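You operate a simulated robot arm through the tools that you are given. There is no shell and no other tool. Be economical: measure what you need, move in short steps, check, and stop when the job is done.

You run a simulated two-armed robot. Do the job below in one go: nothing can be reset, and whatever is moved stays where it is left.

Task
Put the small green and blue brushes into the drying cabinet.
Fine: slide them in on the white tray; the hatch ends shut, the red slider open.

Only the result counts: the job must be done as asked and must still hold three seconds after the hand-in. Knocking over, shifting, dropping, spilling or breaking anything else fails it.

Robot
Two 6-joint arms with two-finger parallel grippers on one trunk, on a base that drives. Base frame: it is fixed to the floor where the robot stands at the start and does not move with it; the origin is under the middle of the robot, x ahead of it, y to its left, z up. Units: mm, degrees, N and s.
The left shoulder is at the start at [60, 187, 1072], the right one opposite. With the tool pointing down near the work surface each hand reaches from about 260 to 620 mm from the robot's upright axis, wherever it stands, measured 20 degrees to its own side. Places, roughly: clear hatch [800, -200, 800]; inside of the white tray [600, -200, 800]; red slider [800, -200, 1000]; yellow push bar [800, 0, 1000]. Payload 1.57 kg a hand.
The tool frame of a hand sits at the grasp point between the pads (the TCP): z along the fingers, y along the line on which they close. The tips reach 30 mm beyond it. Largest opening 110 mm; finger width 24, thickness 12; the body of the gripper, 48 by 112 mm, starts 78 mm behind the TCP.
Orientation is that of the tool frame in the base frame, as [roll, pitch, yaw] about the fixed x, y, z axes, in that order (R = Rz(yaw) Ry(pitch) Rx(roll)). With the fingers straight down and closing along the base's y, the tool's x points along the base's -x, its y along +y and its z along -z.

Tools
- The arms move only by the tool send_rows. It takes "left_commands", "right_commands" or both (then of equal length, played together; a hand with none holds still); each is text: rows parted by semicolons, each of 7 numbers parted by spaces: the turn, a rotation vector about the tool's x, y, z in degrees, then the shift along the tool's x, y, z in mm, then the opening, from 0 (shut) to 1 (fully open). In form: rx ry rz tx ty tz hand; .... A call has 1 to 8 rows; each row shifts and turns the commanded pose from where the row before left it, along the tool's axes as they then stand. Rows are played at 5 a second. More than 50 mm and 8.6 degrees between two rows, or a gripper value outside its range, and nothing of the call is played. Where a pose cannot be reached the arm comes as near as it can. A force on the tool above 90 N (or 10 N above the force at the start of the call, whichever is more), or a blocked arm, ends the call early, and 0.2 s more pass. The fingers move at their own pace (about 153 mm/s each) and stop on an object; they squeeze with about 31 N. The grip force told is the motor's: it shows also when the fingers shut on nothing. Time passes only in rows, and 0.2 s behind the last, so rows that do not move let the fingers close. It gives the time, the measured TCP pose, the force on the tool (base axes), the opening and the grip force at its end, in the units of the frame above (readings bear some noise), with the torque about the TCP (base axes, N m) and any sound that the robot's microphone picked up.
- Cameras (640 x 400 px; columns grow to the right, rows downward): "scene" is now at [17.7, -4.2, 1615.5]; the picture's right is [-0.05, -1.00, 0.00], its down [-0.73, 0.03, -0.68] and it looks along [0.68, -0.03, -0.73] (base axes); focal length 285 px, centre (320, 200). "left" rides on the left gripper at [70, -16, -141] in its tool frame; the picture's right is [0.23, 0.97, 0.00], its down [-0.85, 0.20, -0.48] and it looks along [-0.47, 0.11, 0.88] (tool axes); focal length 222 px, centre (320, 200). "right" rides on the right gripper at [70, 16, -141] in its tool frame; the picture's right is [-0.23, 0.97, 0.00], its down [-0.86, -0.20, -0.48] and it looks along [-0.47, -0.11, 0.88] (tool axes); focal length 222 px, centre (320, 200). There is no depth. A picture from a camera that has moved, and an enlarged one, comes with that camera's place and axes in the base frame and with its lens.
- camera(camera): a new picture of that camera. The clock stands still meanwhile.
- move_column(by): slides the trunk up (or, below 0, down) by that many mm; the arms and the scene camera ride with it, the base frame stays. It gives what a move gives, with no picture.
- base_move(legs): drives the robot by 1 to 6 legs, each [ahead, left, turn to the left] in mm, mm and degrees, along the robot's own axes; the way and the turn of a leg run together, so that a leg with both is an arc; at most 1500 mm and 180 degrees a leg. The arms and the cameras ride along, it lands a little off, and it stops where it bumps. It gives what a move gives.
- aim_head(pan, tilt): turns the head with the scene camera to pan (to the left, within 86 degrees either way) and tilt (down, from -29 to 69), counted from straight ahead of the robot. It gives what a move gives.
- zoom(camera, box): a new picture of the part [left, top, right, bottom] of that camera's present view, enlarged. The clock stands still meanwhile.
- sign_off(): hands the job in; it is judged then, once.

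Go step by step. Nothing tells you exact positions but the pictures and the camera data: compare them with the known pose of the tool, close in by small moves and look again before you grip or let go. The budget is 120 turns and 92 pictures, counting those below and the enlarged ones. Unless the task says otherwise, let go and move clear before handing in, and close with one line.

The tools are called after "Emit:" as a command line: name --argument value ..., lists and objects as JSON in quotes. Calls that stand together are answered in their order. send_rows: Moves the arms, as the interface text tells. Its arguments: {"type":"object","properties":{"left_commands":{"type":"string"},"right_commands":{"type":"string"}},"required":[]} The other tools are called the same way: move_column (by) slides the trunk up or down; base_move (legs) drives the base; aim_head (pan, tilt) turns the head that bears the scene camera; camera (camera) takes a picture; zoom (camera, box) takes an enlarged picture of a part of a camera's view; sign_off () hands the job in.

At the start:

```text
time: 0.0
left_tcp_pos: [421.4, 179.0, 1259.2]
left_tcp_rot: [-180.0, 0.0, 180.0]
left_force: [0.3, -0.5, 0.5]
left_torque: [-0.02, -0.02, -0.03]
left_width: 110.0
left_finger_force: 0.0
right_tcp_pos: [399.5, -244.2, 1265.3]
right_tcp_rot: [180.0, 0.0, -180.0]
right_force: [-0.7, 0.5, 0.1]
right_torque: [-0.03, -0.02, -0.03]
right_width: 110.1
right_finger_force: 0.1
trunk travel left (down, up): [-700.0, 290.0]
robot x, y, heading: [1.4, 0.3, -0.0]
head pan, tilt: [-2.6, 47.0]
```

scene: 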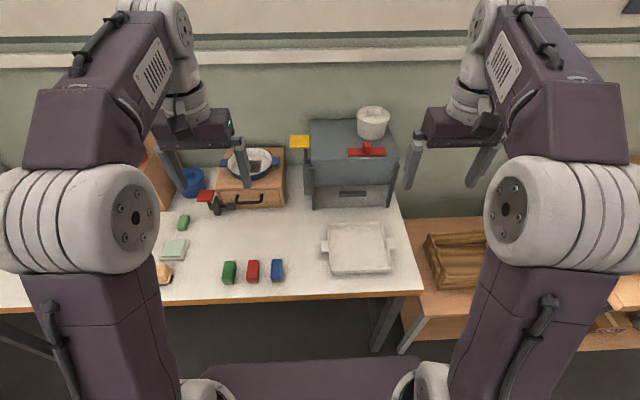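
right: 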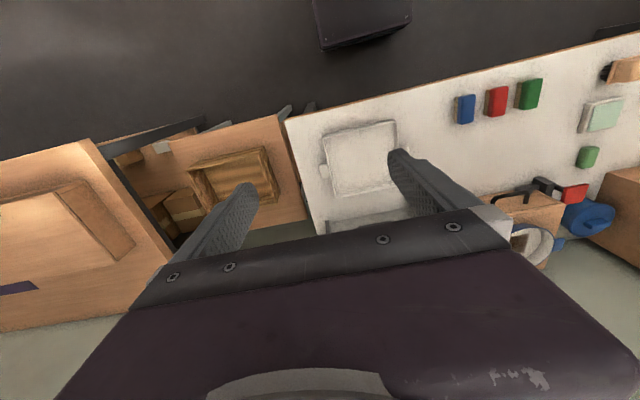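
left: 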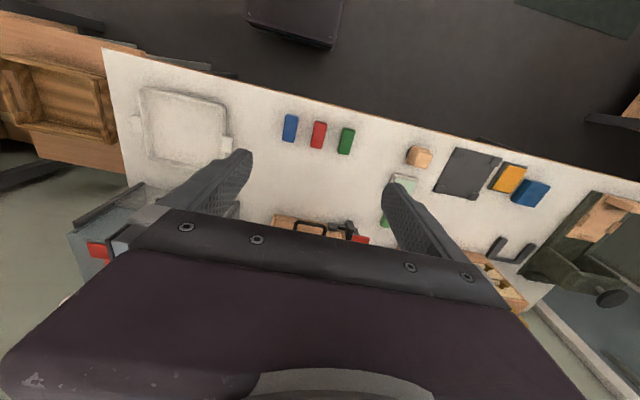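

I see a table with green, red and blue blocks (brushes), a white tray with two lugs, and a grey cabinet with a clear hatch, red slider and yellow bar. I'll look closer first.

Emit:
zoom --camera "scene" --box '[270, 90, 430, 210]'

Emit:
zoom --camera "scene" --box '[140, 180, 420, 300]'

```text
3.33 times, centred on (350, 150) of scene
camera zoom: at [17.7, -4.2, 1615.5], right [-0.05, -1.0, 0.0], down [-0.73, 0.03, -0.68], along [0.68, -0.03, -0.73], focal length 949 px, centre (220, 367)
```

zoom: 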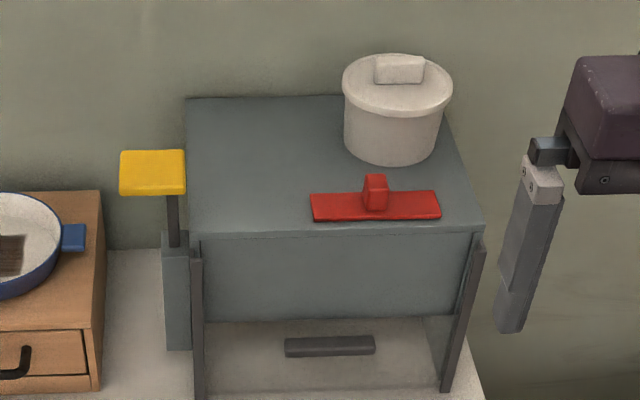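

```text
2.29 times, centred on (280, 240) of scene
camera zoom: at [17.7, -4.2, 1615.5], right [-0.05, -1.0, 0.0], down [-0.73, 0.03, -0.68], along [0.68, -0.03, -0.73], focal length 651 px, centre (411, 109)
```

zoom: 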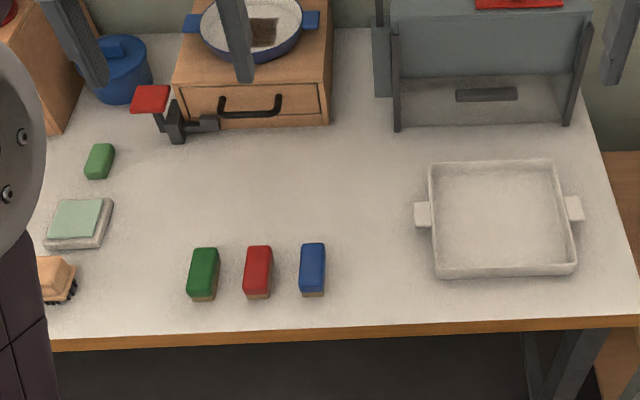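

I need to check the other objects to the left before deciding which brushes are meant. Panning the head left and right.

Emit:
aim_head --pan 35 --tilt 47

Emit:
camera --camera "scene"

Emit:
zoom --camera "left" --box '[240, 90, 640, 310]'

```text
time: 1.0
left_tcp_pos: [421.7, 178.9, 1259.4]
left_tcp_rot: [-179.9, 0.0, -180.0]
left_force: [-0.2, -0.1, -0.3]
left_torque: [0.03, 0.05, -0.01]
left_width: 110.0
left_finger_force: 0.1
right_tcp_pos: [399.6, -244.7, 1265.6]
right_tcp_rot: [-180.0, 0.0, -180.0]
right_force: [-0.7, -0.5, -0.4]
right_torque: [-0.01, 0.02, -0.01]
right_width: 110.0
right_finger_force: 0.0
trunk travel left (down, up): [-700.0, 290.0]
robot x, y, heading: [-1.2, 3.0, 0.1]
head pan, tilt: [35.0, 47.0]
```

```text
86 pictures are left
camera scene: at [3.4, 45.0, 1615.5], right [0.57, -0.82, 0.0], down [-0.6, -0.42, -0.68], along [0.56, 0.39, -0.73], focal length 285 px, centre (320, 200)
```

scene: 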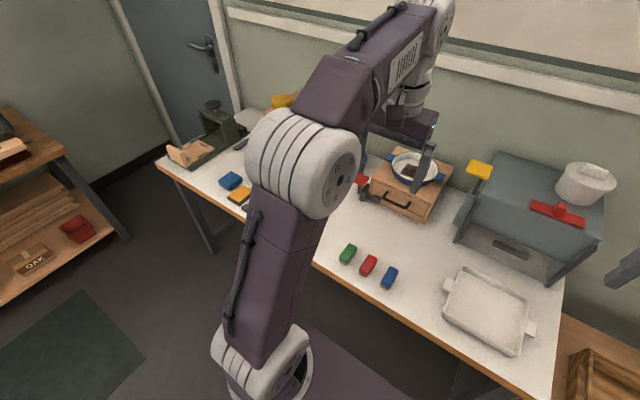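

```text
1.60 times, centred on (440, 200) of left
camera zoom: at [350.7, 163.0, 1400.8], right [-0.23, 0.97, 0.0], down [0.85, 0.2, 0.48], along [0.47, 0.11, -0.88], focal length 355 px, centre (128, 200)
```

zoom: 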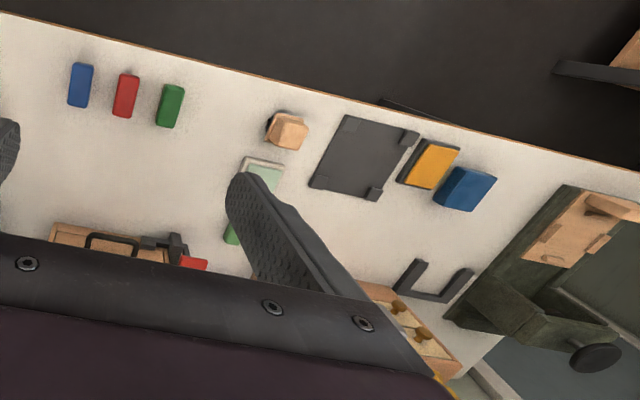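

The brushes with bristles (green, red, blue in front) are the targets: green near (482,260), blue near (478,111); the tray sits centred near (553,-160). I'll drive left so both brushes lie in front of the two hands, then look down.

Emit:
base_move --legs '[[0, 150, 0]]'

Emit:
aim_head --pan 0 --tilt 55

Emit:
camera --camera "scene"

```text
time: 2.4
left_tcp_pos: [421.1, 325.5, 1259.5]
left_tcp_rot: [179.8, 0.0, 180.0]
left_force: [-0.3, 0.5, -0.2]
left_torque: [0.04, -0.01, -0.01]
left_width: 109.8
left_finger_force: 0.0
right_tcp_pos: [398.6, -98.3, 1264.5]
right_tcp_rot: [179.9, 0.0, 180.0]
right_force: [-0.1, -0.1, -1.4]
right_torque: [0.0, 0.04, 0.0]
right_width: 110.1
right_finger_force: 0.0
trunk travel left (down, up): [-700.0, 290.0]
robot x, y, heading: [-1.2, 145.6, -0.2]
head pan, tilt: [35.0, 47.0]
```

```text
time: 3.4
left_tcp_pos: [421.3, 324.9, 1259.8]
left_tcp_rot: [-180.0, 0.0, -180.0]
left_force: [0.5, 0.6, -0.6]
left_torque: [0.0, -0.02, 0.03]
left_width: 109.8
left_finger_force: 0.1
right_tcp_pos: [399.7, -97.4, 1264.5]
right_tcp_rot: [-180.0, 0.0, 180.0]
right_force: [-0.9, -0.8, 0.4]
right_torque: [0.0, -0.01, 0.0]
right_width: 110.1
right_finger_force: 0.1
trunk travel left (down, up): [-700.0, 290.0]
robot x, y, heading: [-2.3, 148.1, -0.1]
head pan, tilt: [0.0, 55.0]
```

```text
84 pictures are left
camera scene: at [10.2, 147.4, 1604.9], right [0.0, -1.0, 0.0], down [-0.82, 0.0, -0.57], along [0.57, 0.0, -0.82], focal length 285 px, centre (320, 200)
```

scene: 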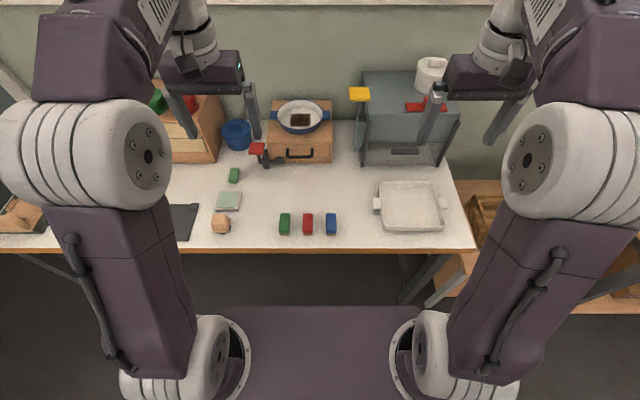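

Emit:
zoom --camera "scene" --box '[260, 170, 360, 250]'

Emit:
zoom --camera "scene" --box '[345, 60, 475, 250]'

```text
5.00 times, centred on (310, 210) of scene
camera zoom: at [10.2, 147.4, 1604.9], right [0.0, -1.0, 0.0], down [-0.82, 0.0, -0.57], along [0.57, 0.0, -0.82], focal length 1423 px, centre (370, 150)
```

zoom: 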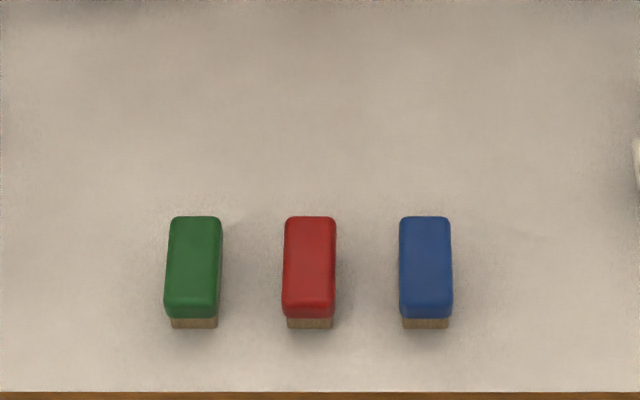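

```text
2.11 times, centred on (410, 155) of scene
camera zoom: at [10.2, 147.4, 1604.9], right [0.0, -1.0, 0.0], down [-0.82, 0.0, -0.57], along [0.57, 0.0, -0.82], focal length 599 px, centre (130, 295)
```

zoom: 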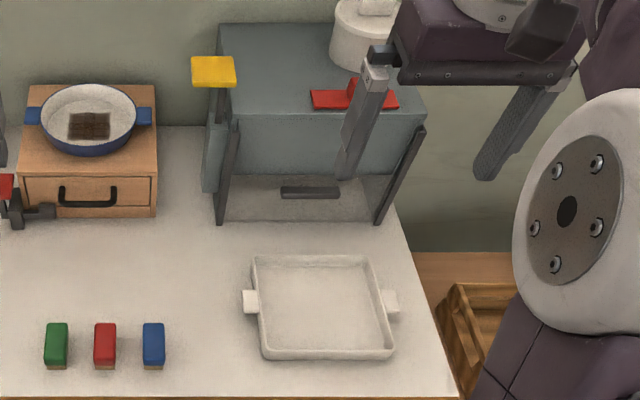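

Green brush centre ≈ (473,261), blue ≈ (473,111), tops ≈ z 818. Both hands move over their brushes, with fingers part-closed to fit between the neighbours.

Emit:
send_rows --left_commands "0 0 0 -6.5 -8 30 0.65;0 0 0 -6.5 -8 30 0.65;0 0 0 -6.5 -8 30 0.65;0 0 0 -6.5 -8 30 0.65;0 0 0 -6.5 -8 30 0.65;0 0 0 -6.5 -8 30 0.65;0 0 0 -6.5 -8 30 0.65;0 0 0 -6.5 -8 30 0.65" --right_commands "0 0 0 -9.1 26 30 0.65;0 0 0 -9.1 26 30 0.65;0 0 0 -9.1 26 30 0.65;0 0 0 -9.1 26 30 0.65;0 0 0 -9.1 26 30 0.65;0 0 0 -9.1 26 30 0.65;0 0 0 -9.1 26 30 0.65;0 0 0 -9.1 26 30 0.65"

Emit:
send_rows --left_commands "0 0 0 0 0 30 0.65;0 0 0 0 0 30 0.65;0 0 0 0 0 30 0.65;0 0 0 0 0 30 0.65" --right_commands "0 0 0 0 0 30 0.65;0 0 0 0 0 30 0.65;0 0 0 0 0 30 0.65;0 0 0 0 0 30 0.65"

Emit:
camera --camera "left"

Emit:
camera --camera "right"

```text
time: 5.2
left_tcp_pos: [474.3, 265.3, 1019.0]
left_tcp_rot: [-179.9, -0.1, -180.0]
left_force: [-0.9, 0.9, -0.3]
left_torque: [0.03, -0.01, -0.02]
left_width: 71.5
left_finger_force: 0.0
right_tcp_pos: [475.4, 112.0, 1024.5]
right_tcp_rot: [-180.0, -0.1, 180.0]
right_force: [-0.2, -0.1, -1.1]
right_torque: [0.0, 0.04, 0.0]
right_width: 71.6
right_finger_force: 0.1
trunk travel left (down, up): [-700.0, 290.0]
robot x, y, heading: [-1.6, 150.6, -0.0]
head pan, tilt: [0.0, 55.0]
```

```text
time: 6.2
left_tcp_pos: [474.9, 264.3, 898.9]
left_tcp_rot: [180.0, 0.0, -180.0]
left_force: [0.7, -0.8, -0.2]
left_torque: [0.02, -0.01, 0.01]
left_width: 71.3
left_finger_force: 0.1
right_tcp_pos: [472.5, 110.4, 902.5]
right_tcp_rot: [180.0, -0.1, 180.0]
right_force: [0.7, 0.2, -0.6]
right_torque: [0.0, 0.04, 0.02]
right_width: 71.7
right_finger_force: 0.0
trunk travel left (down, up): [-700.0, 290.0]
robot x, y, heading: [-0.1, 148.7, -0.1]
head pan, tilt: [0.0, 55.0]
```

```text
81 pictures are left
camera left: at [404.9, 247.6, 1039.9], right [-0.23, 0.97, 0.0], down [0.86, 0.2, 0.48], along [0.47, 0.11, -0.88], focal length 222 px, centre (320, 200)
```

left: 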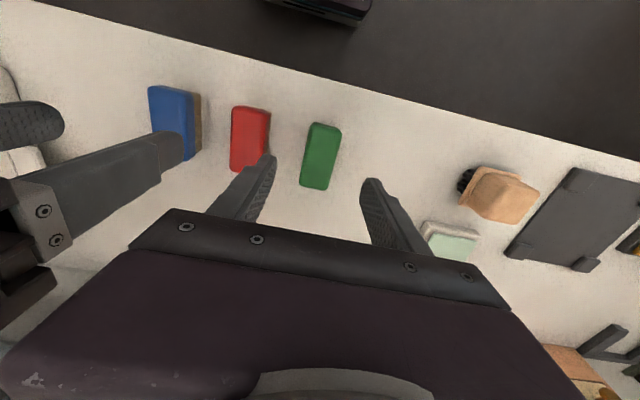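

```text
80 pictures are left
camera right: at [403.6, 126.5, 1044.4], right [0.23, 0.97, 0.0], down [0.86, -0.2, 0.48], along [0.46, -0.11, -0.88], focal length 222 px, centre (320, 200)
```

right: 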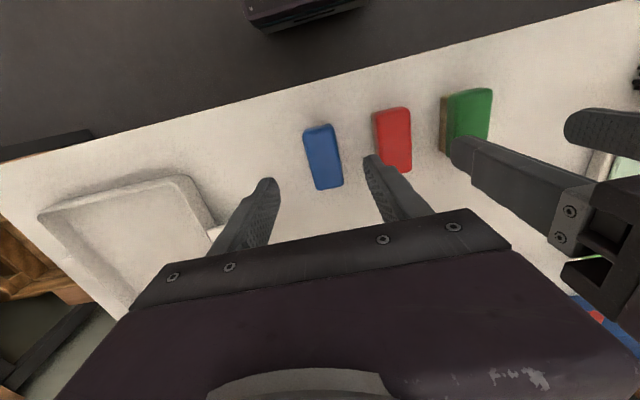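

Both hands are centred over their brushes. Descending and gripping.

Emit:
send_rows --left_commands "0 0 0 0 -0.5 27 0.65;0 0 0 0 -0.5 27 0.65;0 0 0 0 0 26 0.65;0 0 0 0 0 0 0.2;0 0 0 0 0 0 0.2;0 0 0 0 0 0 0.2;0 0 0 0 0 0 0.2" --right_commands "0 0 0 0 1 28 0.65;0 0 0 0 1 28 0.65;0 0 0 0 0 27 0.65;0 0 0 0 0 0 0.2;0 0 0 0 0 0 0.2;0 0 0 0 0 0 0.2;0 0 0 0 0 0 0.2"

Emit:
camera --camera "left"

Emit:
camera --camera "right"

```text
time: 7.8
left_tcp_pos: [473.2, 262.0, 818.9]
left_tcp_rot: [180.0, 0.0, 180.0]
left_force: [0.4, 0.2, -0.2]
left_torque: [-0.05, -0.02, 0.04]
left_width: 33.0
left_finger_force: 30.9
right_tcp_pos: [473.8, 112.1, 821.7]
right_tcp_rot: [180.0, 0.0, -180.0]
right_force: [0.1, -0.2, 0.1]
right_torque: [0.02, 0.01, 0.01]
right_width: 32.9
right_finger_force: 30.8
trunk travel left (down, up): [-700.0, 290.0]
robot x, y, heading: [3.3, 150.6, 0.0]
head pan, tilt: [0.0, 55.0]
```

```text
79 pictures are left
camera left: at [401.6, 246.2, 960.8], right [-0.23, 0.97, 0.0], down [0.85, 0.2, 0.48], along [0.47, 0.11, -0.88], focal length 222 px, centre (320, 200)
```

left: 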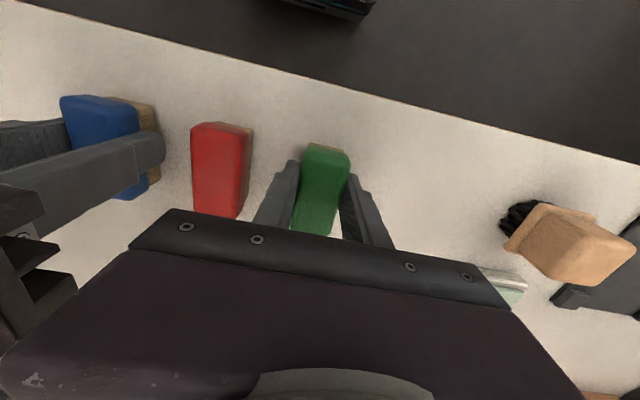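

```text
78 pictures are left
camera right: at [404.4, 129.6, 963.5], right [0.23, 0.97, 0.0], down [0.86, -0.2, 0.48], along [0.47, -0.11, -0.88], focal length 222 px, centre (320, 200)
```

right: 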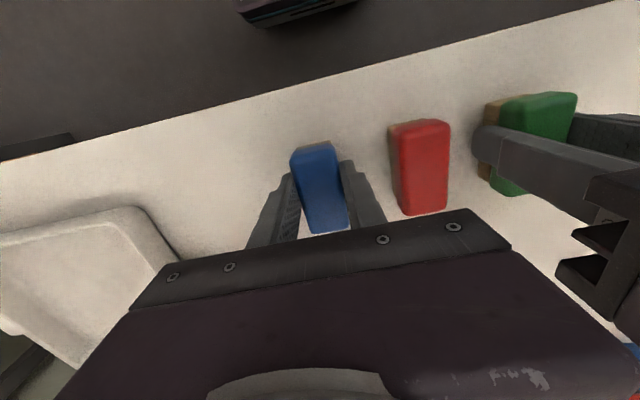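

Both brushes are held (33 mm width). Lifting and driving right so the tray lies in front of me.

Emit:
send_rows --left_commands "0 0 0 0 0 -35 0.2;0 0 0 0 0 -35 0.2;0 0 0 0 0 -35 0.2;0 0 0 0 0 -35 0.2" --right_commands "0 0 0 0 0 -35 0.2;0 0 0 0 0 -35 0.2;0 0 0 0 0 -35 0.2;0 0 0 0 0 -35 0.2"

Emit:
base_move --legs '[[0, -310, 0]]'

Emit:
camera --camera "scene"

Emit:
camera --camera "right"

```text
time: 8.8
left_tcp_pos: [469.1, 262.6, 962.3]
left_tcp_rot: [-180.0, 0.2, -180.0]
left_force: [-0.1, -0.3, -0.6]
left_torque: [-0.01, -0.05, 0.02]
left_width: 33.0
left_finger_force: 31.3
right_tcp_pos: [470.7, 114.6, 962.8]
right_tcp_rot: [180.0, 0.1, 180.0]
right_force: [-0.5, -0.1, 0.1]
right_torque: [0.02, -0.02, -0.02]
right_width: 32.9
right_finger_force: 31.1
trunk travel left (down, up): [-700.0, 290.0]
robot x, y, heading: [1.0, 149.3, 0.0]
head pan, tilt: [0.0, 55.0]
```

```text
time: 10.9
left_tcp_pos: [471.0, -54.2, 960.0]
left_tcp_rot: [-179.9, 0.0, 179.6]
left_force: [0.9, -0.1, -1.2]
left_torque: [0.0, 0.0, 0.01]
left_width: 33.0
left_finger_force: 31.2
right_tcp_pos: [470.7, -201.8, 961.3]
right_tcp_rot: [179.9, 0.0, 179.6]
right_force: [0.3, -0.1, -1.1]
right_torque: [0.03, -0.03, 0.02]
right_width: 32.8
right_finger_force: 31.2
trunk travel left (down, up): [-700.0, 290.0]
robot x, y, heading: [1.6, -166.8, -0.4]
head pan, tilt: [0.0, 55.0]
```

```text
77 pictures are left
camera scene: at [9.4, -165.8, 1604.9], right [-0.01, -1.0, 0.0], down [-0.82, 0.0, -0.57], along [0.57, 0.0, -0.82], focal length 285 px, centre (320, 200)
```

scene: 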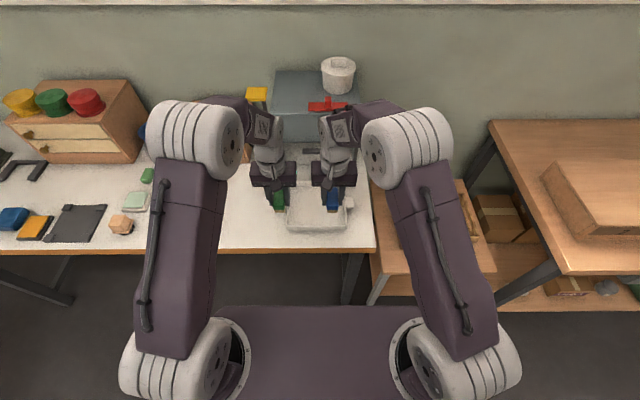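

```text
76 pictures are left
camera right: at [401.8, -185.7, 1103.6], right [0.23, 0.97, 0.0], down [0.85, -0.2, 0.48], along [0.47, -0.11, -0.88], focal length 222 px, centre (320, 200)
```

right: 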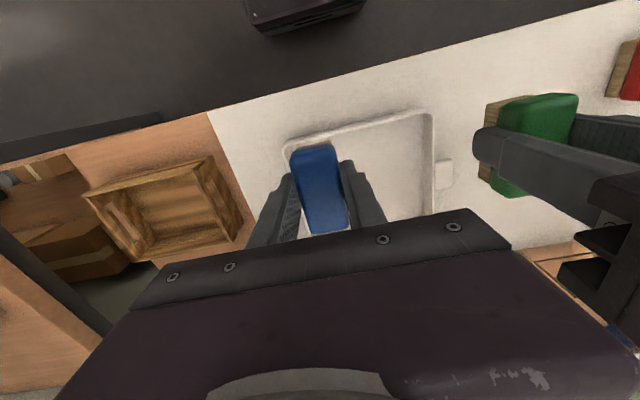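

Tray rim spans about y −65…−247, x 465…655. I'll place the blue brush first at (555,-195) with the right hand.

Emit:
send_rows --right_commands "0 0 0 -28 2.3 0 0.2;0 0 0 -28 2.3 0 0.2;0 0 0 -28 2.3 0 0.2;0 0 0 0 0 40 0.2;0 0 0 0 0 40 0.2"

Emit:
camera --camera "right"

```text
time: 12.1
left_tcp_pos: [472.0, -54.4, 960.7]
left_tcp_rot: [-179.9, 0.0, 179.6]
left_force: [-0.4, 0.1, -0.1]
left_torque: [0.0, 0.02, -0.02]
left_width: 32.7
left_finger_force: 31.2
right_tcp_pos: [556.7, -198.1, 881.7]
right_tcp_rot: [-179.9, -0.1, 179.6]
right_force: [0.6, 0.1, -0.7]
right_torque: [0.02, 0.01, 0.0]
right_width: 32.7
right_finger_force: 30.6
trunk travel left (down, up): [-700.0, 290.0]
robot x, y, heading: [-2.5, -165.0, -0.3]
head pan, tilt: [0.0, 55.0]
```

```text
75 pictures are left
camera right: at [487.4, -180.5, 1023.8], right [0.23, 0.97, 0.0], down [0.85, -0.2, 0.48], along [0.46, -0.11, -0.88], focal length 222 px, centre (320, 200)
```

right: 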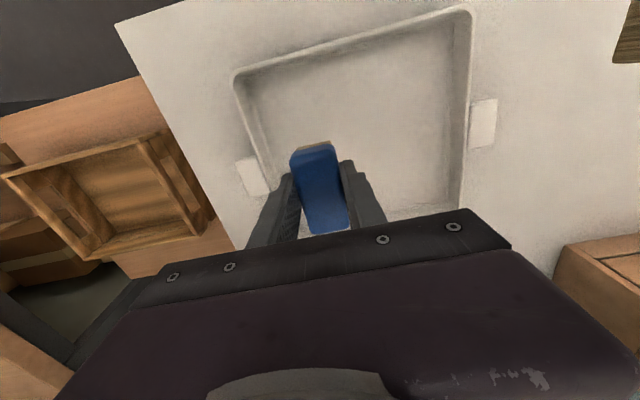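

Emit:
send_rows --right_commands "0 0 0 0 2 20 0.2;0 0 0 0 2 15 0.2;0 0 0 0 0 5 0.2;0 0 0 0 0 5 0.2;0 0 0 0 0 3 0.2"

Emit:
camera --camera "right"

```text
time: 13.3
left_tcp_pos: [471.0, -53.6, 960.5]
left_tcp_rot: [-180.0, -0.1, 179.7]
left_force: [0.4, -0.4, 0.3]
left_torque: [-0.03, -0.02, 0.01]
left_width: 32.9
left_finger_force: 31.3
right_tcp_pos: [556.1, -193.3, 834.6]
right_tcp_rot: [180.0, 0.0, 179.6]
right_force: [0.2, 0.4, -0.5]
right_torque: [-0.03, -0.01, -0.04]
right_width: 32.7
right_finger_force: 30.9
trunk travel left (down, up): [-700.0, 290.0]
robot x, y, heading: [3.6, -167.2, -0.3]
head pan, tilt: [0.0, 55.0]
```

```text
74 pictures are left
camera right: at [486.4, -176.0, 975.7], right [0.23, 0.97, 0.0], down [0.85, -0.2, 0.48], along [0.47, -0.11, -0.88], focal length 222 px, centre (320, 200)
```

right: 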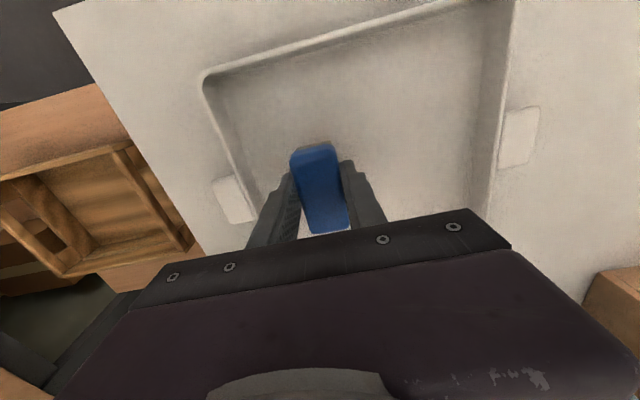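

Emit:
send_rows --right_commands "0 0 0 0 0 2 0.2;0 0 0 0 0 2 0.2;0 0 0 0 0 0 0.2"

```text
time: 14.1
left_tcp_pos: [471.4, -53.9, 959.7]
left_tcp_rot: [179.9, 0.1, 179.6]
left_force: [0.3, 0.7, -0.7]
left_torque: [-0.02, 0.0, 0.02]
left_width: 33.0
left_finger_force: 31.3
right_tcp_pos: [555.5, -192.6, 829.4]
right_tcp_rot: [180.0, 0.1, 179.6]
right_force: [0.0, -0.5, -0.6]
right_torque: [0.03, -0.01, 0.03]
right_width: 32.9
right_finger_force: 31.4
trunk travel left (down, up): [-700.0, 290.0]
robot x, y, heading: [-0.6, -166.9, -0.5]
head pan, tilt: [0.0, 55.0]
```

Emit:
send_rows --right_commands "0 0 0 0 0 2 0.2;0 0 0 0 0 2 0.2;0 0 0 0 0 0 0.2"

```text
time: 14.9
left_tcp_pos: [471.6, -53.3, 960.2]
left_tcp_rot: [180.0, 0.0, 179.6]
left_force: [-0.3, 0.1, -0.1]
left_torque: [0.0, 0.0, 0.0]
left_width: 33.0
left_finger_force: 30.6
right_tcp_pos: [555.3, -193.1, 825.4]
right_tcp_rot: [180.0, 0.0, 179.7]
right_force: [0.7, 0.1, 4.4]
right_torque: [0.04, 0.1, 0.01]
right_width: 32.9
right_finger_force: 31.1
trunk travel left (down, up): [-700.0, 290.0]
robot x, y, heading: [-0.1, -169.6, -0.6]
head pan, tilt: [0.0, 55.0]
```

Slight contact (4 N): the brush rests on the tray floor. Releasing a little and lifting away.

Emit:
send_rows --right_commands "0 0 0 0 0 0 0.45;0 0 0 0 0 0 0.45;0 0 0 0 0 -30 0.45;0 0 0 0 0 -35 0.45;0 0 0 0 0 -40 0.45;0 0 0 40 -20 -20 0.45;0 0 0 40 -20 0 0.45;0 0 0 10 -20 0 0.45"

Emit:
camera --camera "right"

```text
time: 16.7
left_tcp_pos: [471.4, -55.2, 962.1]
left_tcp_rot: [-179.9, -0.1, 179.6]
left_force: [0.1, 0.9, 0.6]
left_torque: [0.04, 0.03, 0.02]
left_width: 33.1
left_finger_force: 30.7
right_tcp_pos: [467.1, -253.9, 952.1]
right_tcp_rot: [180.0, 0.0, 179.7]
right_force: [1.0, 0.2, -0.4]
right_torque: [-0.01, 0.01, 0.0]
right_width: 49.5
right_finger_force: 0.1
trunk travel left (down, up): [-700.0, 290.0]
robot x, y, heading: [-0.4, -166.1, -0.4]
head pan, tilt: [0.0, 55.0]
```

```text
73 pictures are left
camera right: at [397.4, -236.5, 1094.0], right [0.23, 0.97, 0.0], down [0.85, -0.21, 0.48], along [0.47, -0.11, -0.88], focal length 222 px, centre (320, 200)
```

right: 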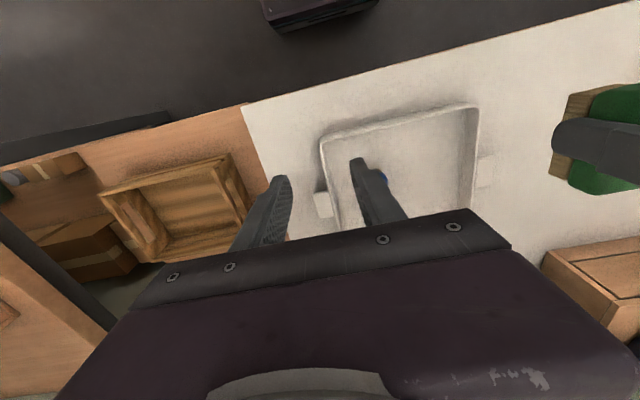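

Blue is in. Now the green brush with the left hand to (556,-117).

Emit:
send_rows --left_commands "0 0 0 -28 -20.6 0 0.2;0 0 0 -28 -20.6 0 0.2;0 0 0 -28 -20.6 0 0.2;0 0 0 0 0 40 0.2;0 0 0 0 0 40 0.2"

Emit:
camera --camera "left"

```text
time: 17.9
left_tcp_pos: [553.9, -118.3, 877.2]
left_tcp_rot: [-179.9, 0.0, 179.5]
left_force: [-0.1, 0.0, -0.3]
left_torque: [0.06, 0.02, 0.0]
left_width: 32.9
left_finger_force: 31.0
right_tcp_pos: [466.9, -252.9, 951.6]
right_tcp_rot: [180.0, 0.0, 179.6]
right_force: [0.3, 0.4, 0.4]
right_torque: [-0.02, -0.02, 0.0]
right_width: 49.6
right_finger_force: 0.1
trunk travel left (down, up): [-700.0, 290.0]
robot x, y, heading: [-3.5, -164.1, -0.5]
head pan, tilt: [0.0, 55.0]
```

```text
72 pictures are left
camera left: at [483.8, -132.8, 1019.1], right [-0.22, 0.98, 0.0], down [0.86, 0.19, 0.48], along [0.47, 0.11, -0.88], focal length 222 px, centre (320, 200)
```

left: 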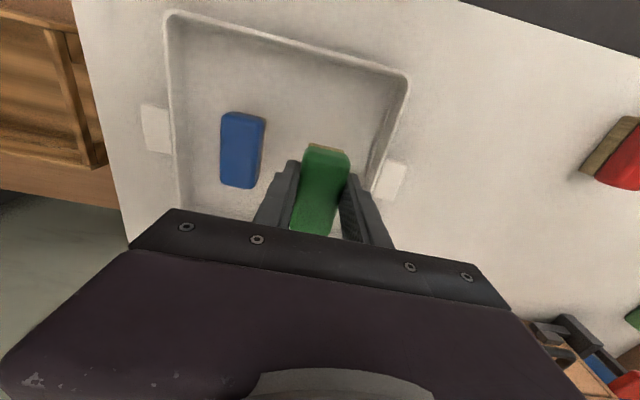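

Emit:
send_rows --left_commands "0 0 0 0 0 20 0.2;0 0 0 0 0 17 0.2;0 0 0 0 0 7 0.2;0 0 0 0 0 3 0.2;0 0 0 0 0 3 0.2;0 0 0 0 0 0 0.2"

```text
time: 19.3
left_tcp_pos: [555.3, -116.5, 829.9]
left_tcp_rot: [-180.0, 0.0, 179.7]
left_force: [0.0, -0.1, -0.2]
left_torque: [-0.02, 0.01, 0.02]
left_width: 32.8
left_finger_force: 31.0
right_tcp_pos: [467.3, -252.8, 952.8]
right_tcp_rot: [179.9, -0.1, 179.6]
right_force: [0.8, 0.1, 0.8]
right_torque: [0.0, 0.01, -0.03]
right_width: 49.8
right_finger_force: 0.1
trunk travel left (down, up): [-700.0, 290.0]
robot x, y, heading: [-0.7, -163.3, -0.6]
head pan, tilt: [0.0, 55.0]
```

Emit:
send_rows --left_commands "0 0 0 0 0 2 0.2;0 0 0 0 0 2 0.2;0 0 0 0 0 1 0.2;0 0 0 0 0 0 0.2"

```text
time: 20.3
left_tcp_pos: [555.9, -117.1, 825.0]
left_tcp_rot: [-180.0, 0.0, 179.6]
left_force: [-0.2, -0.7, -1.3]
left_torque: [0.04, 0.04, -0.02]
left_width: 32.7
left_finger_force: 31.0
right_tcp_pos: [466.5, -252.8, 952.3]
right_tcp_rot: [180.0, 0.0, 179.6]
right_force: [0.6, 1.3, -1.3]
right_torque: [0.01, 0.01, -0.04]
right_width: 49.4
right_finger_force: 0.0
trunk travel left (down, up): [-700.0, 290.0]
robot x, y, heading: [0.9, -169.3, -0.6]
head pan, tilt: [0.0, 55.0]
```

Emit:
send_rows --left_commands "0 0 0 0 0 1 0.2;0 0 0 0 0 1 0.2;0 0 0 0 0 0 0.2"

```text
time: 21.1
left_tcp_pos: [555.0, -116.8, 823.2]
left_tcp_rot: [-180.0, 0.1, 179.6]
left_force: [-0.2, -1.6, 6.3]
left_torque: [-0.05, 0.03, -0.01]
left_width: 33.1
left_finger_force: 31.2
right_tcp_pos: [465.6, -252.9, 951.7]
right_tcp_rot: [179.9, 0.0, 179.7]
right_force: [-0.7, -0.2, 0.5]
right_torque: [-0.01, 0.05, 0.0]
right_width: 49.5
right_finger_force: 0.1
trunk travel left (down, up): [-700.0, 290.0]
robot x, y, heading: [-3.8, -170.3, -0.2]
head pan, tilt: [0.0, 55.0]
```

Contact. Releasing green and lifting both hands clear to look at tray and hatch.

Emit:
send_rows --left_commands "0 0 0 0 0 0 0.45;0 0 0 0 0 0 0.45;0 0 0 0 0 -30 0.45;0 0 0 0 0 -40 0.45;0 0 0 0 0 -40 0.45;0 0 0 40 25 0 0.45;0 0 0 40 25 0 0.45;0 0 0 40 25 0 0.45"

Emit:
send_rows --left_commands "0 0 0 20 30 -20 0.45;0 0 0 20 30 -20 0.45;0 0 0 20 30 -20 0.45" --right_commands "0 0 0 25 -25 0 0.45;0 0 0 25 -25 0 0.45;0 0 0 25 -25 0 0.45"

Emit:
aim_head --pan 0 --tilt 45

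Emit:
camera --camera "scene"

```text
time: 22.9
left_tcp_pos: [431.0, -40.2, 934.3]
left_tcp_rot: [-180.0, 0.2, 179.6]
left_force: [-0.4, 0.2, -0.4]
left_torque: [0.03, -0.02, 0.0]
left_width: 49.4
left_finger_force: 0.1
right_tcp_pos: [466.5, -251.2, 952.8]
right_tcp_rot: [-179.9, 0.2, 179.7]
right_force: [0.4, 0.2, 0.3]
right_torque: [0.02, -0.04, 0.01]
right_width: 49.4
right_finger_force: 0.1
trunk travel left (down, up): [-700.0, 290.0]
robot x, y, heading: [0.9, -168.0, -0.5]
head pan, tilt: [0.0, 55.0]
```

```text
time: 23.7
left_tcp_pos: [375.6, 50.2, 994.5]
left_tcp_rot: [-179.9, 0.1, 179.6]
left_force: [0.3, -0.6, 0.6]
left_torque: [0.0, -0.03, -0.03]
left_width: 49.5
left_finger_force: 0.0
right_tcp_pos: [389.0, -327.6, 950.0]
right_tcp_rot: [179.9, 0.0, 179.7]
right_force: [-0.1, 0.6, -0.4]
right_torque: [0.0, 0.02, 0.03]
right_width: 49.7
right_finger_force: 0.1
trunk travel left (down, up): [-700.0, 290.0]
robot x, y, heading: [-0.8, -168.9, -0.5]
head pan, tilt: [0.0, 55.0]
```

```text
time: 24.4
left_tcp_pos: [375.5, 51.7, 994.4]
left_tcp_rot: [180.0, 0.0, 179.6]
left_force: [-0.4, -0.3, 0.6]
left_torque: [-0.01, 0.0, -0.02]
left_width: 49.4
left_finger_force: 0.1
right_tcp_pos: [389.3, -327.1, 949.5]
right_tcp_rot: [-180.0, 0.0, 179.7]
right_force: [-0.7, -0.7, 0.2]
right_torque: [0.02, 0.02, -0.01]
right_width: 49.8
right_finger_force: 0.1
trunk travel left (down, up): [-700.0, 290.0]
robot x, y, heading: [-1.2, -166.6, -0.4]
head pan, tilt: [0.0, 45.0]
```

```text
71 pictures are left
camera scene: at [18.6, -166.5, 1618.2], right [-0.01, -1.0, 0.0], down [-0.71, 0.0, -0.71], along [0.71, 0.0, -0.71], focal length 285 px, centre (320, 200)
```

scene: 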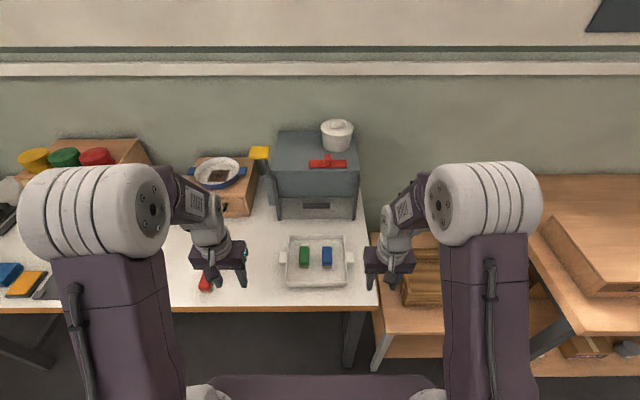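

Emit:
zoom --camera "scene" --box '[235, 110, 385, 230]'

Emit:
zoom --camera "scene" --box '[250, 190, 390, 310]'

```text
3.33 times, centred on (310, 170) of scene
camera zoom: at [18.6, -166.5, 1618.2], right [-0.01, -1.0, 0.0], down [-0.71, 0.0, -0.71], along [0.71, 0.0, -0.71], focal length 949 px, centre (353, 300)
```

zoom: 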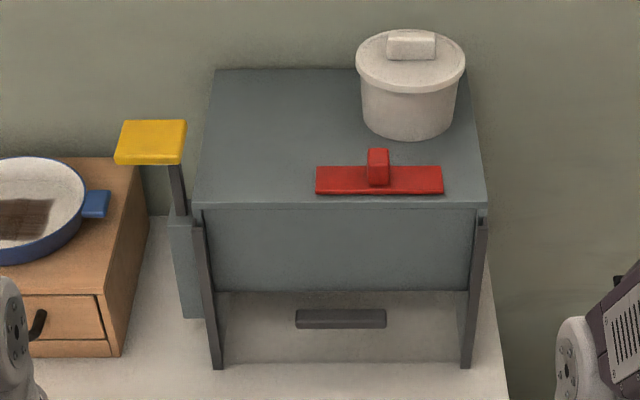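

```text
3.33 times, centred on (320, 250) of scene
camera zoom: at [18.6, -166.5, 1618.2], right [-0.01, -1.0, 0.0], down [-0.71, 0.0, -0.71], along [0.71, 0.0, -0.71], focal length 949 px, centre (320, 33)
```

zoom: 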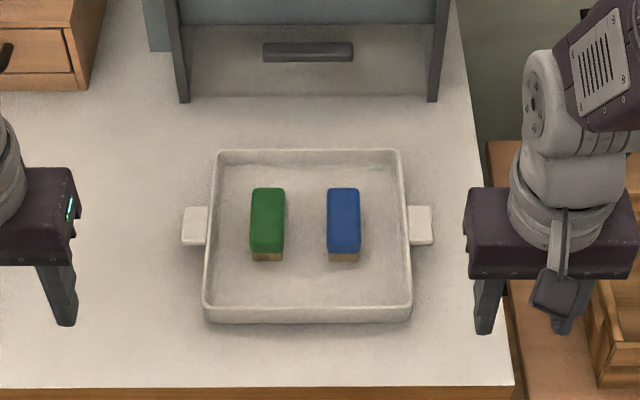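

Both brushes stand in the tray. The cabinet is beyond reach from here, so I check the space beneath the table edge before driving ahead.

Emit:
aim_head --pan 0 --tilt 69

Emit:
camera --camera "scene"

```text
time: 25.3
left_tcp_pos: [376.6, 50.4, 993.3]
left_tcp_rot: [-180.0, -0.1, 179.5]
left_force: [-0.4, -0.3, 0.6]
left_torque: [0.0, 0.0, -0.01]
left_width: 49.6
left_finger_force: 0.0
right_tcp_pos: [389.3, -327.0, 950.6]
right_tcp_rot: [-179.9, 0.0, 179.5]
right_force: [0.5, -1.0, 1.5]
right_torque: [-0.03, 0.0, 0.03]
right_width: 49.5
right_finger_force: 0.2
trunk travel left (down, up): [-700.0, 290.0]
robot x, y, heading: [-1.9, -169.4, -0.3]
head pan, tilt: [0.0, 68.8]
```

```text
68 pictures are left
camera scene: at [-6.9, -166.4, 1589.5], right [-0.01, -1.0, 0.0], down [-0.93, 0.01, -0.36], along [0.36, 0.0, -0.93], focal length 285 px, centre (320, 200)
```

scene: 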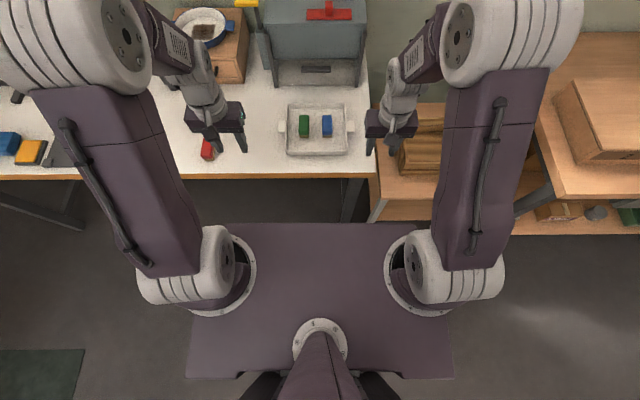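

There's space: the torso front is at x≈145. Driving 200 mm ahead and viewing the cabinet with the head and right camera.

Emit:
base_move --legs '[[200, 0, 0]]'

Emit:
aim_head --pan 0 --tilt 45

Emit:
zoom --camera "scene" --box '[220, 120, 420, 270]'

```text
time: 26.9
left_tcp_pos: [574.0, 48.8, 993.8]
left_tcp_rot: [-179.9, 0.1, 179.7]
left_force: [0.6, -0.1, -0.2]
left_torque: [0.0, -0.02, -0.05]
left_width: 49.6
left_finger_force: 0.0
right_tcp_pos: [586.3, -329.2, 951.0]
right_tcp_rot: [179.9, 0.0, 179.6]
right_force: [0.0, 1.0, 0.5]
right_torque: [-0.01, 0.0, 0.02]
right_width: 49.9
right_finger_force: 0.0
trunk travel left (down, up): [-700.0, 290.0]
robot x, y, heading: [199.1, -166.1, -0.4]
head pan, tilt: [0.0, 68.8]
```

```text
time: 27.8
left_tcp_pos: [573.6, 49.5, 995.0]
left_tcp_rot: [-179.9, -0.1, 179.5]
left_force: [-0.5, -0.4, 0.4]
left_torque: [0.01, 0.01, 0.0]
left_width: 49.4
left_finger_force: 0.1
right_tcp_pos: [587.4, -330.2, 949.6]
right_tcp_rot: [-180.0, -0.1, 179.6]
right_force: [-0.8, 0.2, 0.7]
right_torque: [0.0, -0.03, -0.03]
right_width: 49.4
right_finger_force: 0.1
trunk travel left (down, up): [-700.0, 290.0]
robot x, y, heading: [197.7, -167.0, -0.1]
head pan, tilt: [0.0, 45.0]
```

```text
2.67 times, centred on (320, 195) of scene
camera zoom: at [216.6, -167.8, 1618.2], right [-0.01, -1.0, 0.0], down [-0.71, 0.0, -0.71], along [0.71, 0.0, -0.71], focal length 759 px, centre (320, 213)
```

zoom: 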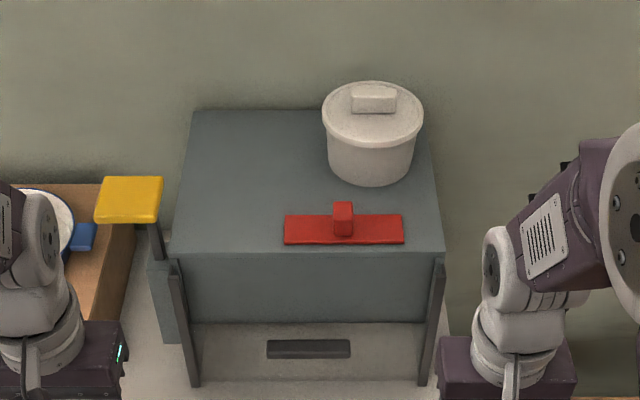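

Cabinet front ≈ x 750, roof ≈ z 1017; slider knob ≈ (785,-193,1030); yellow pad ≈ (787,28,1072). Raising both hands for a close look.

Emit:
send_rows --left_commands "0 0 0 0 0 -40 0.45;0 0 0 0 0 -40 0.45;0 0 0 0 0 -40 0.45;0 0 0 0 0 -40 0.45;0 0 0 0 0 -40 0.45;0 0 0 0 0 0 0.45;0 0 0 -30 0 0 0.45;0 0 0 -30 0 0 0.45" --right_commands "0 0 0 0 0 -46 0.45;0 0 0 0 0 -46 0.45;0 0 0 0 0 -46 0.45;0 0 0 0 0 -46 0.45;0 0 0 0 0 -46 0.45;0 0 0 -30 40 0 0.45;0 0 0 -30 40 0 0.45;0 0 0 -30 40 0 0.45"

Emit:
camera --camera "right"

Emit:
camera --camera "left"

```text
time: 29.6
left_tcp_pos: [636.1, 49.8, 1191.2]
left_tcp_rot: [-179.8, -0.2, 179.6]
left_force: [0.7, -0.5, -0.3]
left_torque: [-0.03, 0.03, 0.0]
left_width: 49.5
left_finger_force: 0.1
right_tcp_pos: [681.2, -207.4, 1177.0]
right_tcp_rot: [-179.9, -0.2, 179.6]
right_force: [0.8, -0.8, 1.0]
right_torque: [0.02, 0.01, 0.0]
right_width: 49.3
right_finger_force: 0.0
trunk travel left (down, up): [-700.0, 290.0]
robot x, y, heading: [195.2, -170.2, -0.3]
head pan, tilt: [0.0, 45.0]
```

```text
66 pictures are left
camera right: at [611.5, -189.8, 1318.6], right [0.23, 0.97, 0.0], down [0.86, -0.2, 0.48], along [0.46, -0.11, -0.88], focal length 222 px, centre (320, 200)
```

right: 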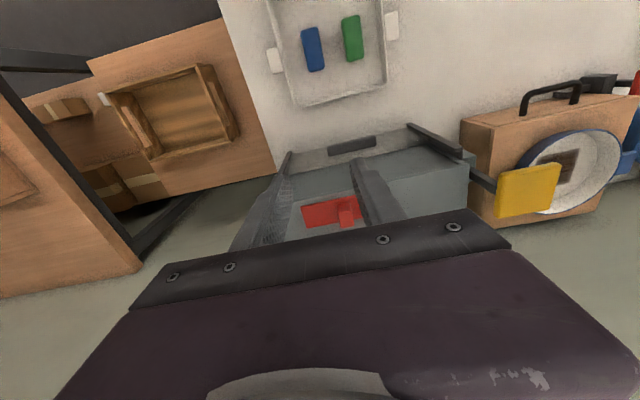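

```text
65 pictures are left
camera left: at [565.6, 34.7, 1333.1], right [-0.22, 0.98, 0.0], down [0.86, 0.19, 0.48], along [0.46, 0.1, -0.88], focal length 222 px, centre (320, 200)
```

left: 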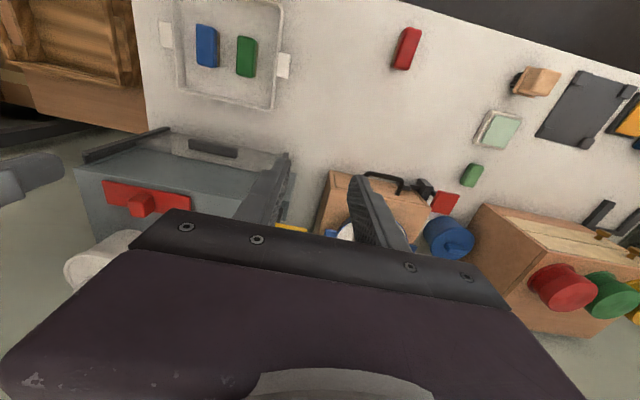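

Emit:
zoom --camera "left" --box '[60, 110, 300, 260]'

Emit:
zoom --camera "right" --box '[250, 110, 490, 260]'

```text
2.67 times, centred on (180, 185) of left
camera zoom: at [565.6, 34.7, 1333.1], right [-0.22, 0.98, 0.0], down [0.86, 0.19, 0.48], along [0.46, 0.1, -0.88], focal length 592 px, centre (693, 240)
```

zoom: 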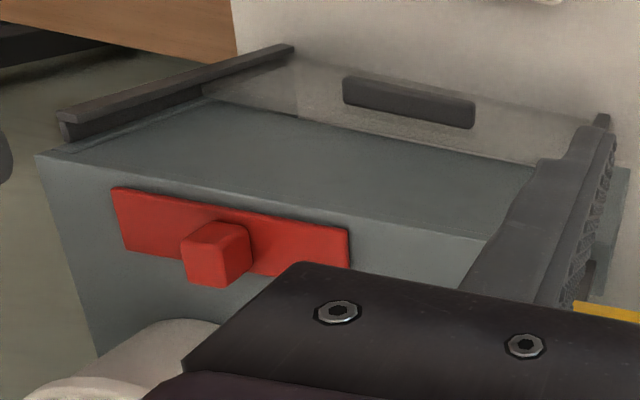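

```text
2.67 times, centred on (370, 185) of right
camera zoom: at [611.5, -189.8, 1318.6], right [0.23, 0.97, 0.0], down [0.86, -0.2, 0.48], along [0.46, -0.11, -0.88], focal length 592 px, centre (187, 240)
```

zoom: 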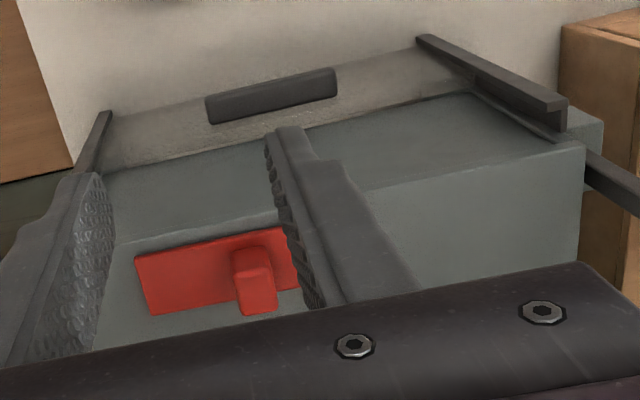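

The hatch seems to slide up in the rails; the yellow pad on a plunger at (785,28,1073) likely drives it. I'll drive 50 mm further ahead and press the pad with closed left fingers.

Emit:
base_move --legs '[[50, 0, 0]]'

Emit:
send_rows --left_commands "0 0 0 -20 0 0 0;0 0 0 -25 -7 0 0;0 0 0 -25 -7 0 0;0 0 0 -25 -7 0 0;0 0 0 0 0 20 0;0 0 0 0 0 20 0"

Emit:
zoom --camera "scene" --box '[220, 120, 420, 270]'

Emit:
camera --camera "right"

```text
time: 30.5
left_tcp_pos: [657.4, 44.5, 1191.4]
left_tcp_rot: [179.9, 0.0, 178.8]
left_force: [0.4, -0.1, -0.4]
left_torque: [-0.01, 0.07, -0.02]
left_width: 49.5
left_finger_force: 0.0
right_tcp_pos: [698.5, -212.9, 1177.1]
right_tcp_rot: [180.0, -0.2, 178.9]
right_force: [0.2, -0.4, -0.2]
right_torque: [-0.01, 0.06, 0.0]
right_width: 49.5
right_finger_force: 0.0
trunk travel left (down, up): [-700.0, 290.0]
robot x, y, heading: [219.3, -166.5, -1.1]
head pan, tilt: [0.0, 45.0]
stopped in leg 1: the robot was blocked; the commanded pose is now the measured one
```

```text
time: 31.9
left_tcp_pos: [749.4, 21.7, 1154.8]
left_tcp_rot: [-179.9, 0.1, 178.9]
left_force: [0.5, 0.5, -0.6]
left_torque: [0.01, -0.01, -0.04]
left_width: 0.0
left_finger_force: 21.7
right_tcp_pos: [695.3, -212.0, 1178.2]
right_tcp_rot: [180.0, 0.1, 178.9]
right_force: [0.4, -0.4, -0.2]
right_torque: [0.01, -0.01, -0.03]
right_width: 49.9
right_finger_force: 0.0
trunk travel left (down, up): [-700.0, 290.0]
robot x, y, heading: [215.4, -162.3, -1.4]
head pan, tilt: [0.0, 45.0]
```

```text
2.67 times, centred on (320, 195) of scene
camera zoom: at [234.9, -165.8, 1618.3], right [-0.02, -1.0, 0.0], down [-0.71, 0.01, -0.71], along [0.71, -0.01, -0.71], focal length 759 px, centre (320, 213)
```

zoom: 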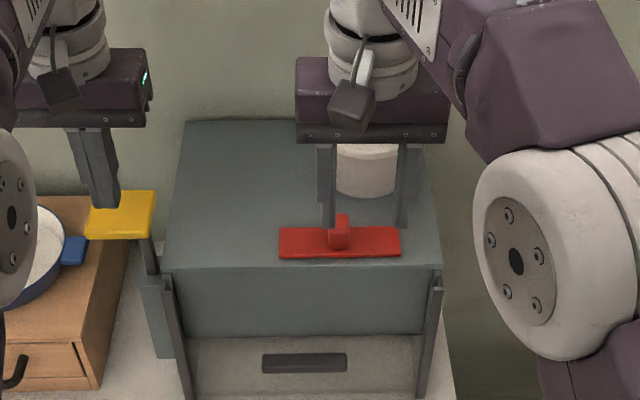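

```text
61 pictures are left
camera right: at [626.2, -194.2, 1319.9], right [0.25, 0.97, 0.0], down [0.85, -0.22, 0.48], along [0.46, -0.12, -0.88], focal length 222 px, centre (320, 200)
```

right: 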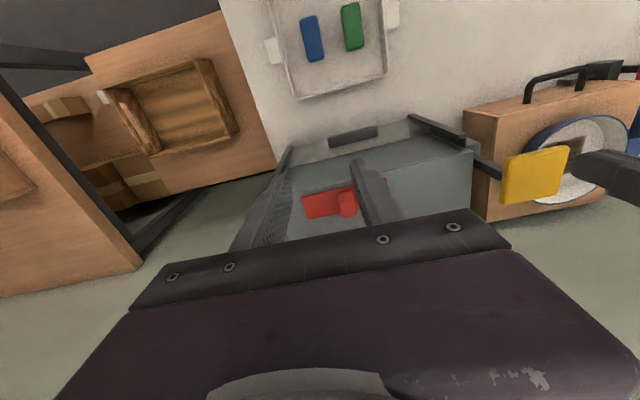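

The base is blocked at x≈219 (that's as far as it goes). The left fingertips hover just before the pad; moving over it and pressing down.

Emit:
send_rows --left_commands "0 0 0 -18 2.5 0 0;0 0 0 -18 2.5 0 0;0 0 0 0 0 20 0;0 0 0 0 0 15 0;0 0 0 0 0 10 0;0 0 0 0 0 5 0;0 0 0 0 0 5 0"

Emit:
zoom --camera "scene" --box '[220, 120, 420, 270]'

```text
time: 33.5
left_tcp_pos: [773.1, 26.3, 1092.6]
left_tcp_rot: [180.0, 0.0, 178.9]
left_force: [-1.3, 0.1, 1.8]
left_torque: [-0.01, 0.0, -0.02]
left_width: 0.0
left_finger_force: 21.5
left hand out of reach, approached as far as the arm can: row 2
right_tcp_pos: [695.0, -211.7, 1177.7]
right_tcp_rot: [-180.0, -0.1, 178.8]
right_force: [1.3, 0.9, 0.5]
right_torque: [0.02, -0.01, -0.02]
right_width: 49.4
right_finger_force: 0.0
trunk travel left (down, up): [-700.0, 290.0]
robot x, y, heading: [217.6, -159.0, -1.0]
head pan, tilt: [0.0, 45.0]
```

```text
2.67 times, centred on (320, 195) of scene
camera zoom: at [235.3, -166.1, 1618.3], right [-0.02, -1.0, 0.0], down [-0.71, 0.01, -0.71], along [0.71, -0.01, -0.71], focal length 759 px, centre (320, 213)
```

zoom: 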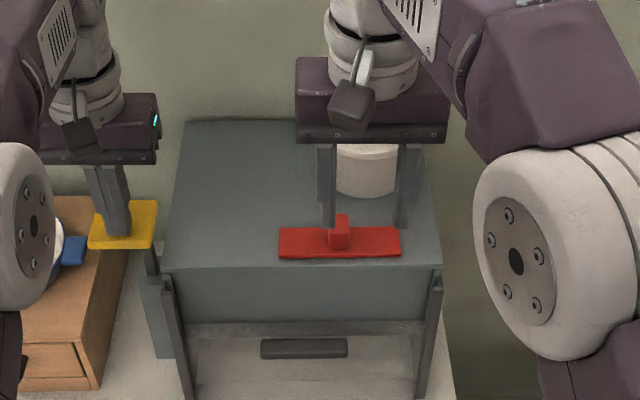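

Pressing the pad raises the hatch (handle moved up). Pressing further.

Emit:
send_rows --left_commands "0 0 0 0 0 10 0;0 0 0 0 0 10 0;0 0 0 0 0 10 0;0 0 0 0 0 10 0"

Emit:
zoom --camera "scene" --box '[220, 120, 420, 270]'

```text
time: 34.5
left_tcp_pos: [773.3, 25.7, 1057.9]
left_tcp_rot: [179.9, 0.9, 178.9]
left_force: [8.4, 4.4, 40.1]
left_torque: [0.14, 0.16, -0.06]
left_width: 0.2
left_finger_force: 21.2
right_tcp_pos: [693.0, -213.8, 1180.5]
right_tcp_rot: [-180.0, 0.1, 179.0]
right_force: [0.1, 0.3, -0.7]
right_torque: [0.01, 0.0, 0.0]
right_width: 49.7
right_finger_force: 0.1
trunk travel left (down, up): [-700.0, 290.0]
robot x, y, heading: [214.3, -162.7, -1.0]
head pan, tilt: [0.0, 45.0]
```

```text
2.67 times, centred on (320, 195) of scene
camera zoom: at [231.3, -166.9, 1619.1], right [-0.02, -1.0, 0.0], down [-0.71, 0.01, -0.71], along [0.71, -0.01, -0.71], focal length 759 px, centre (320, 213)
```

zoom: 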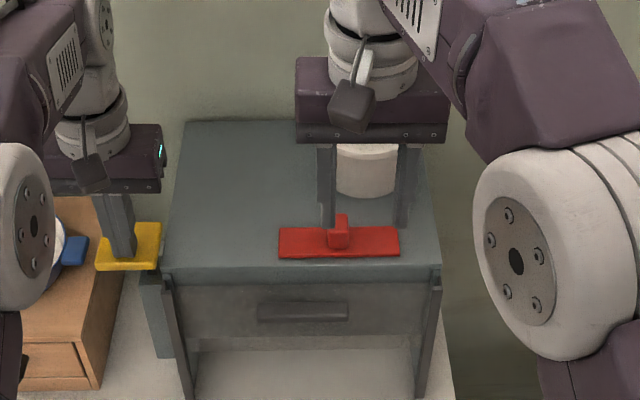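

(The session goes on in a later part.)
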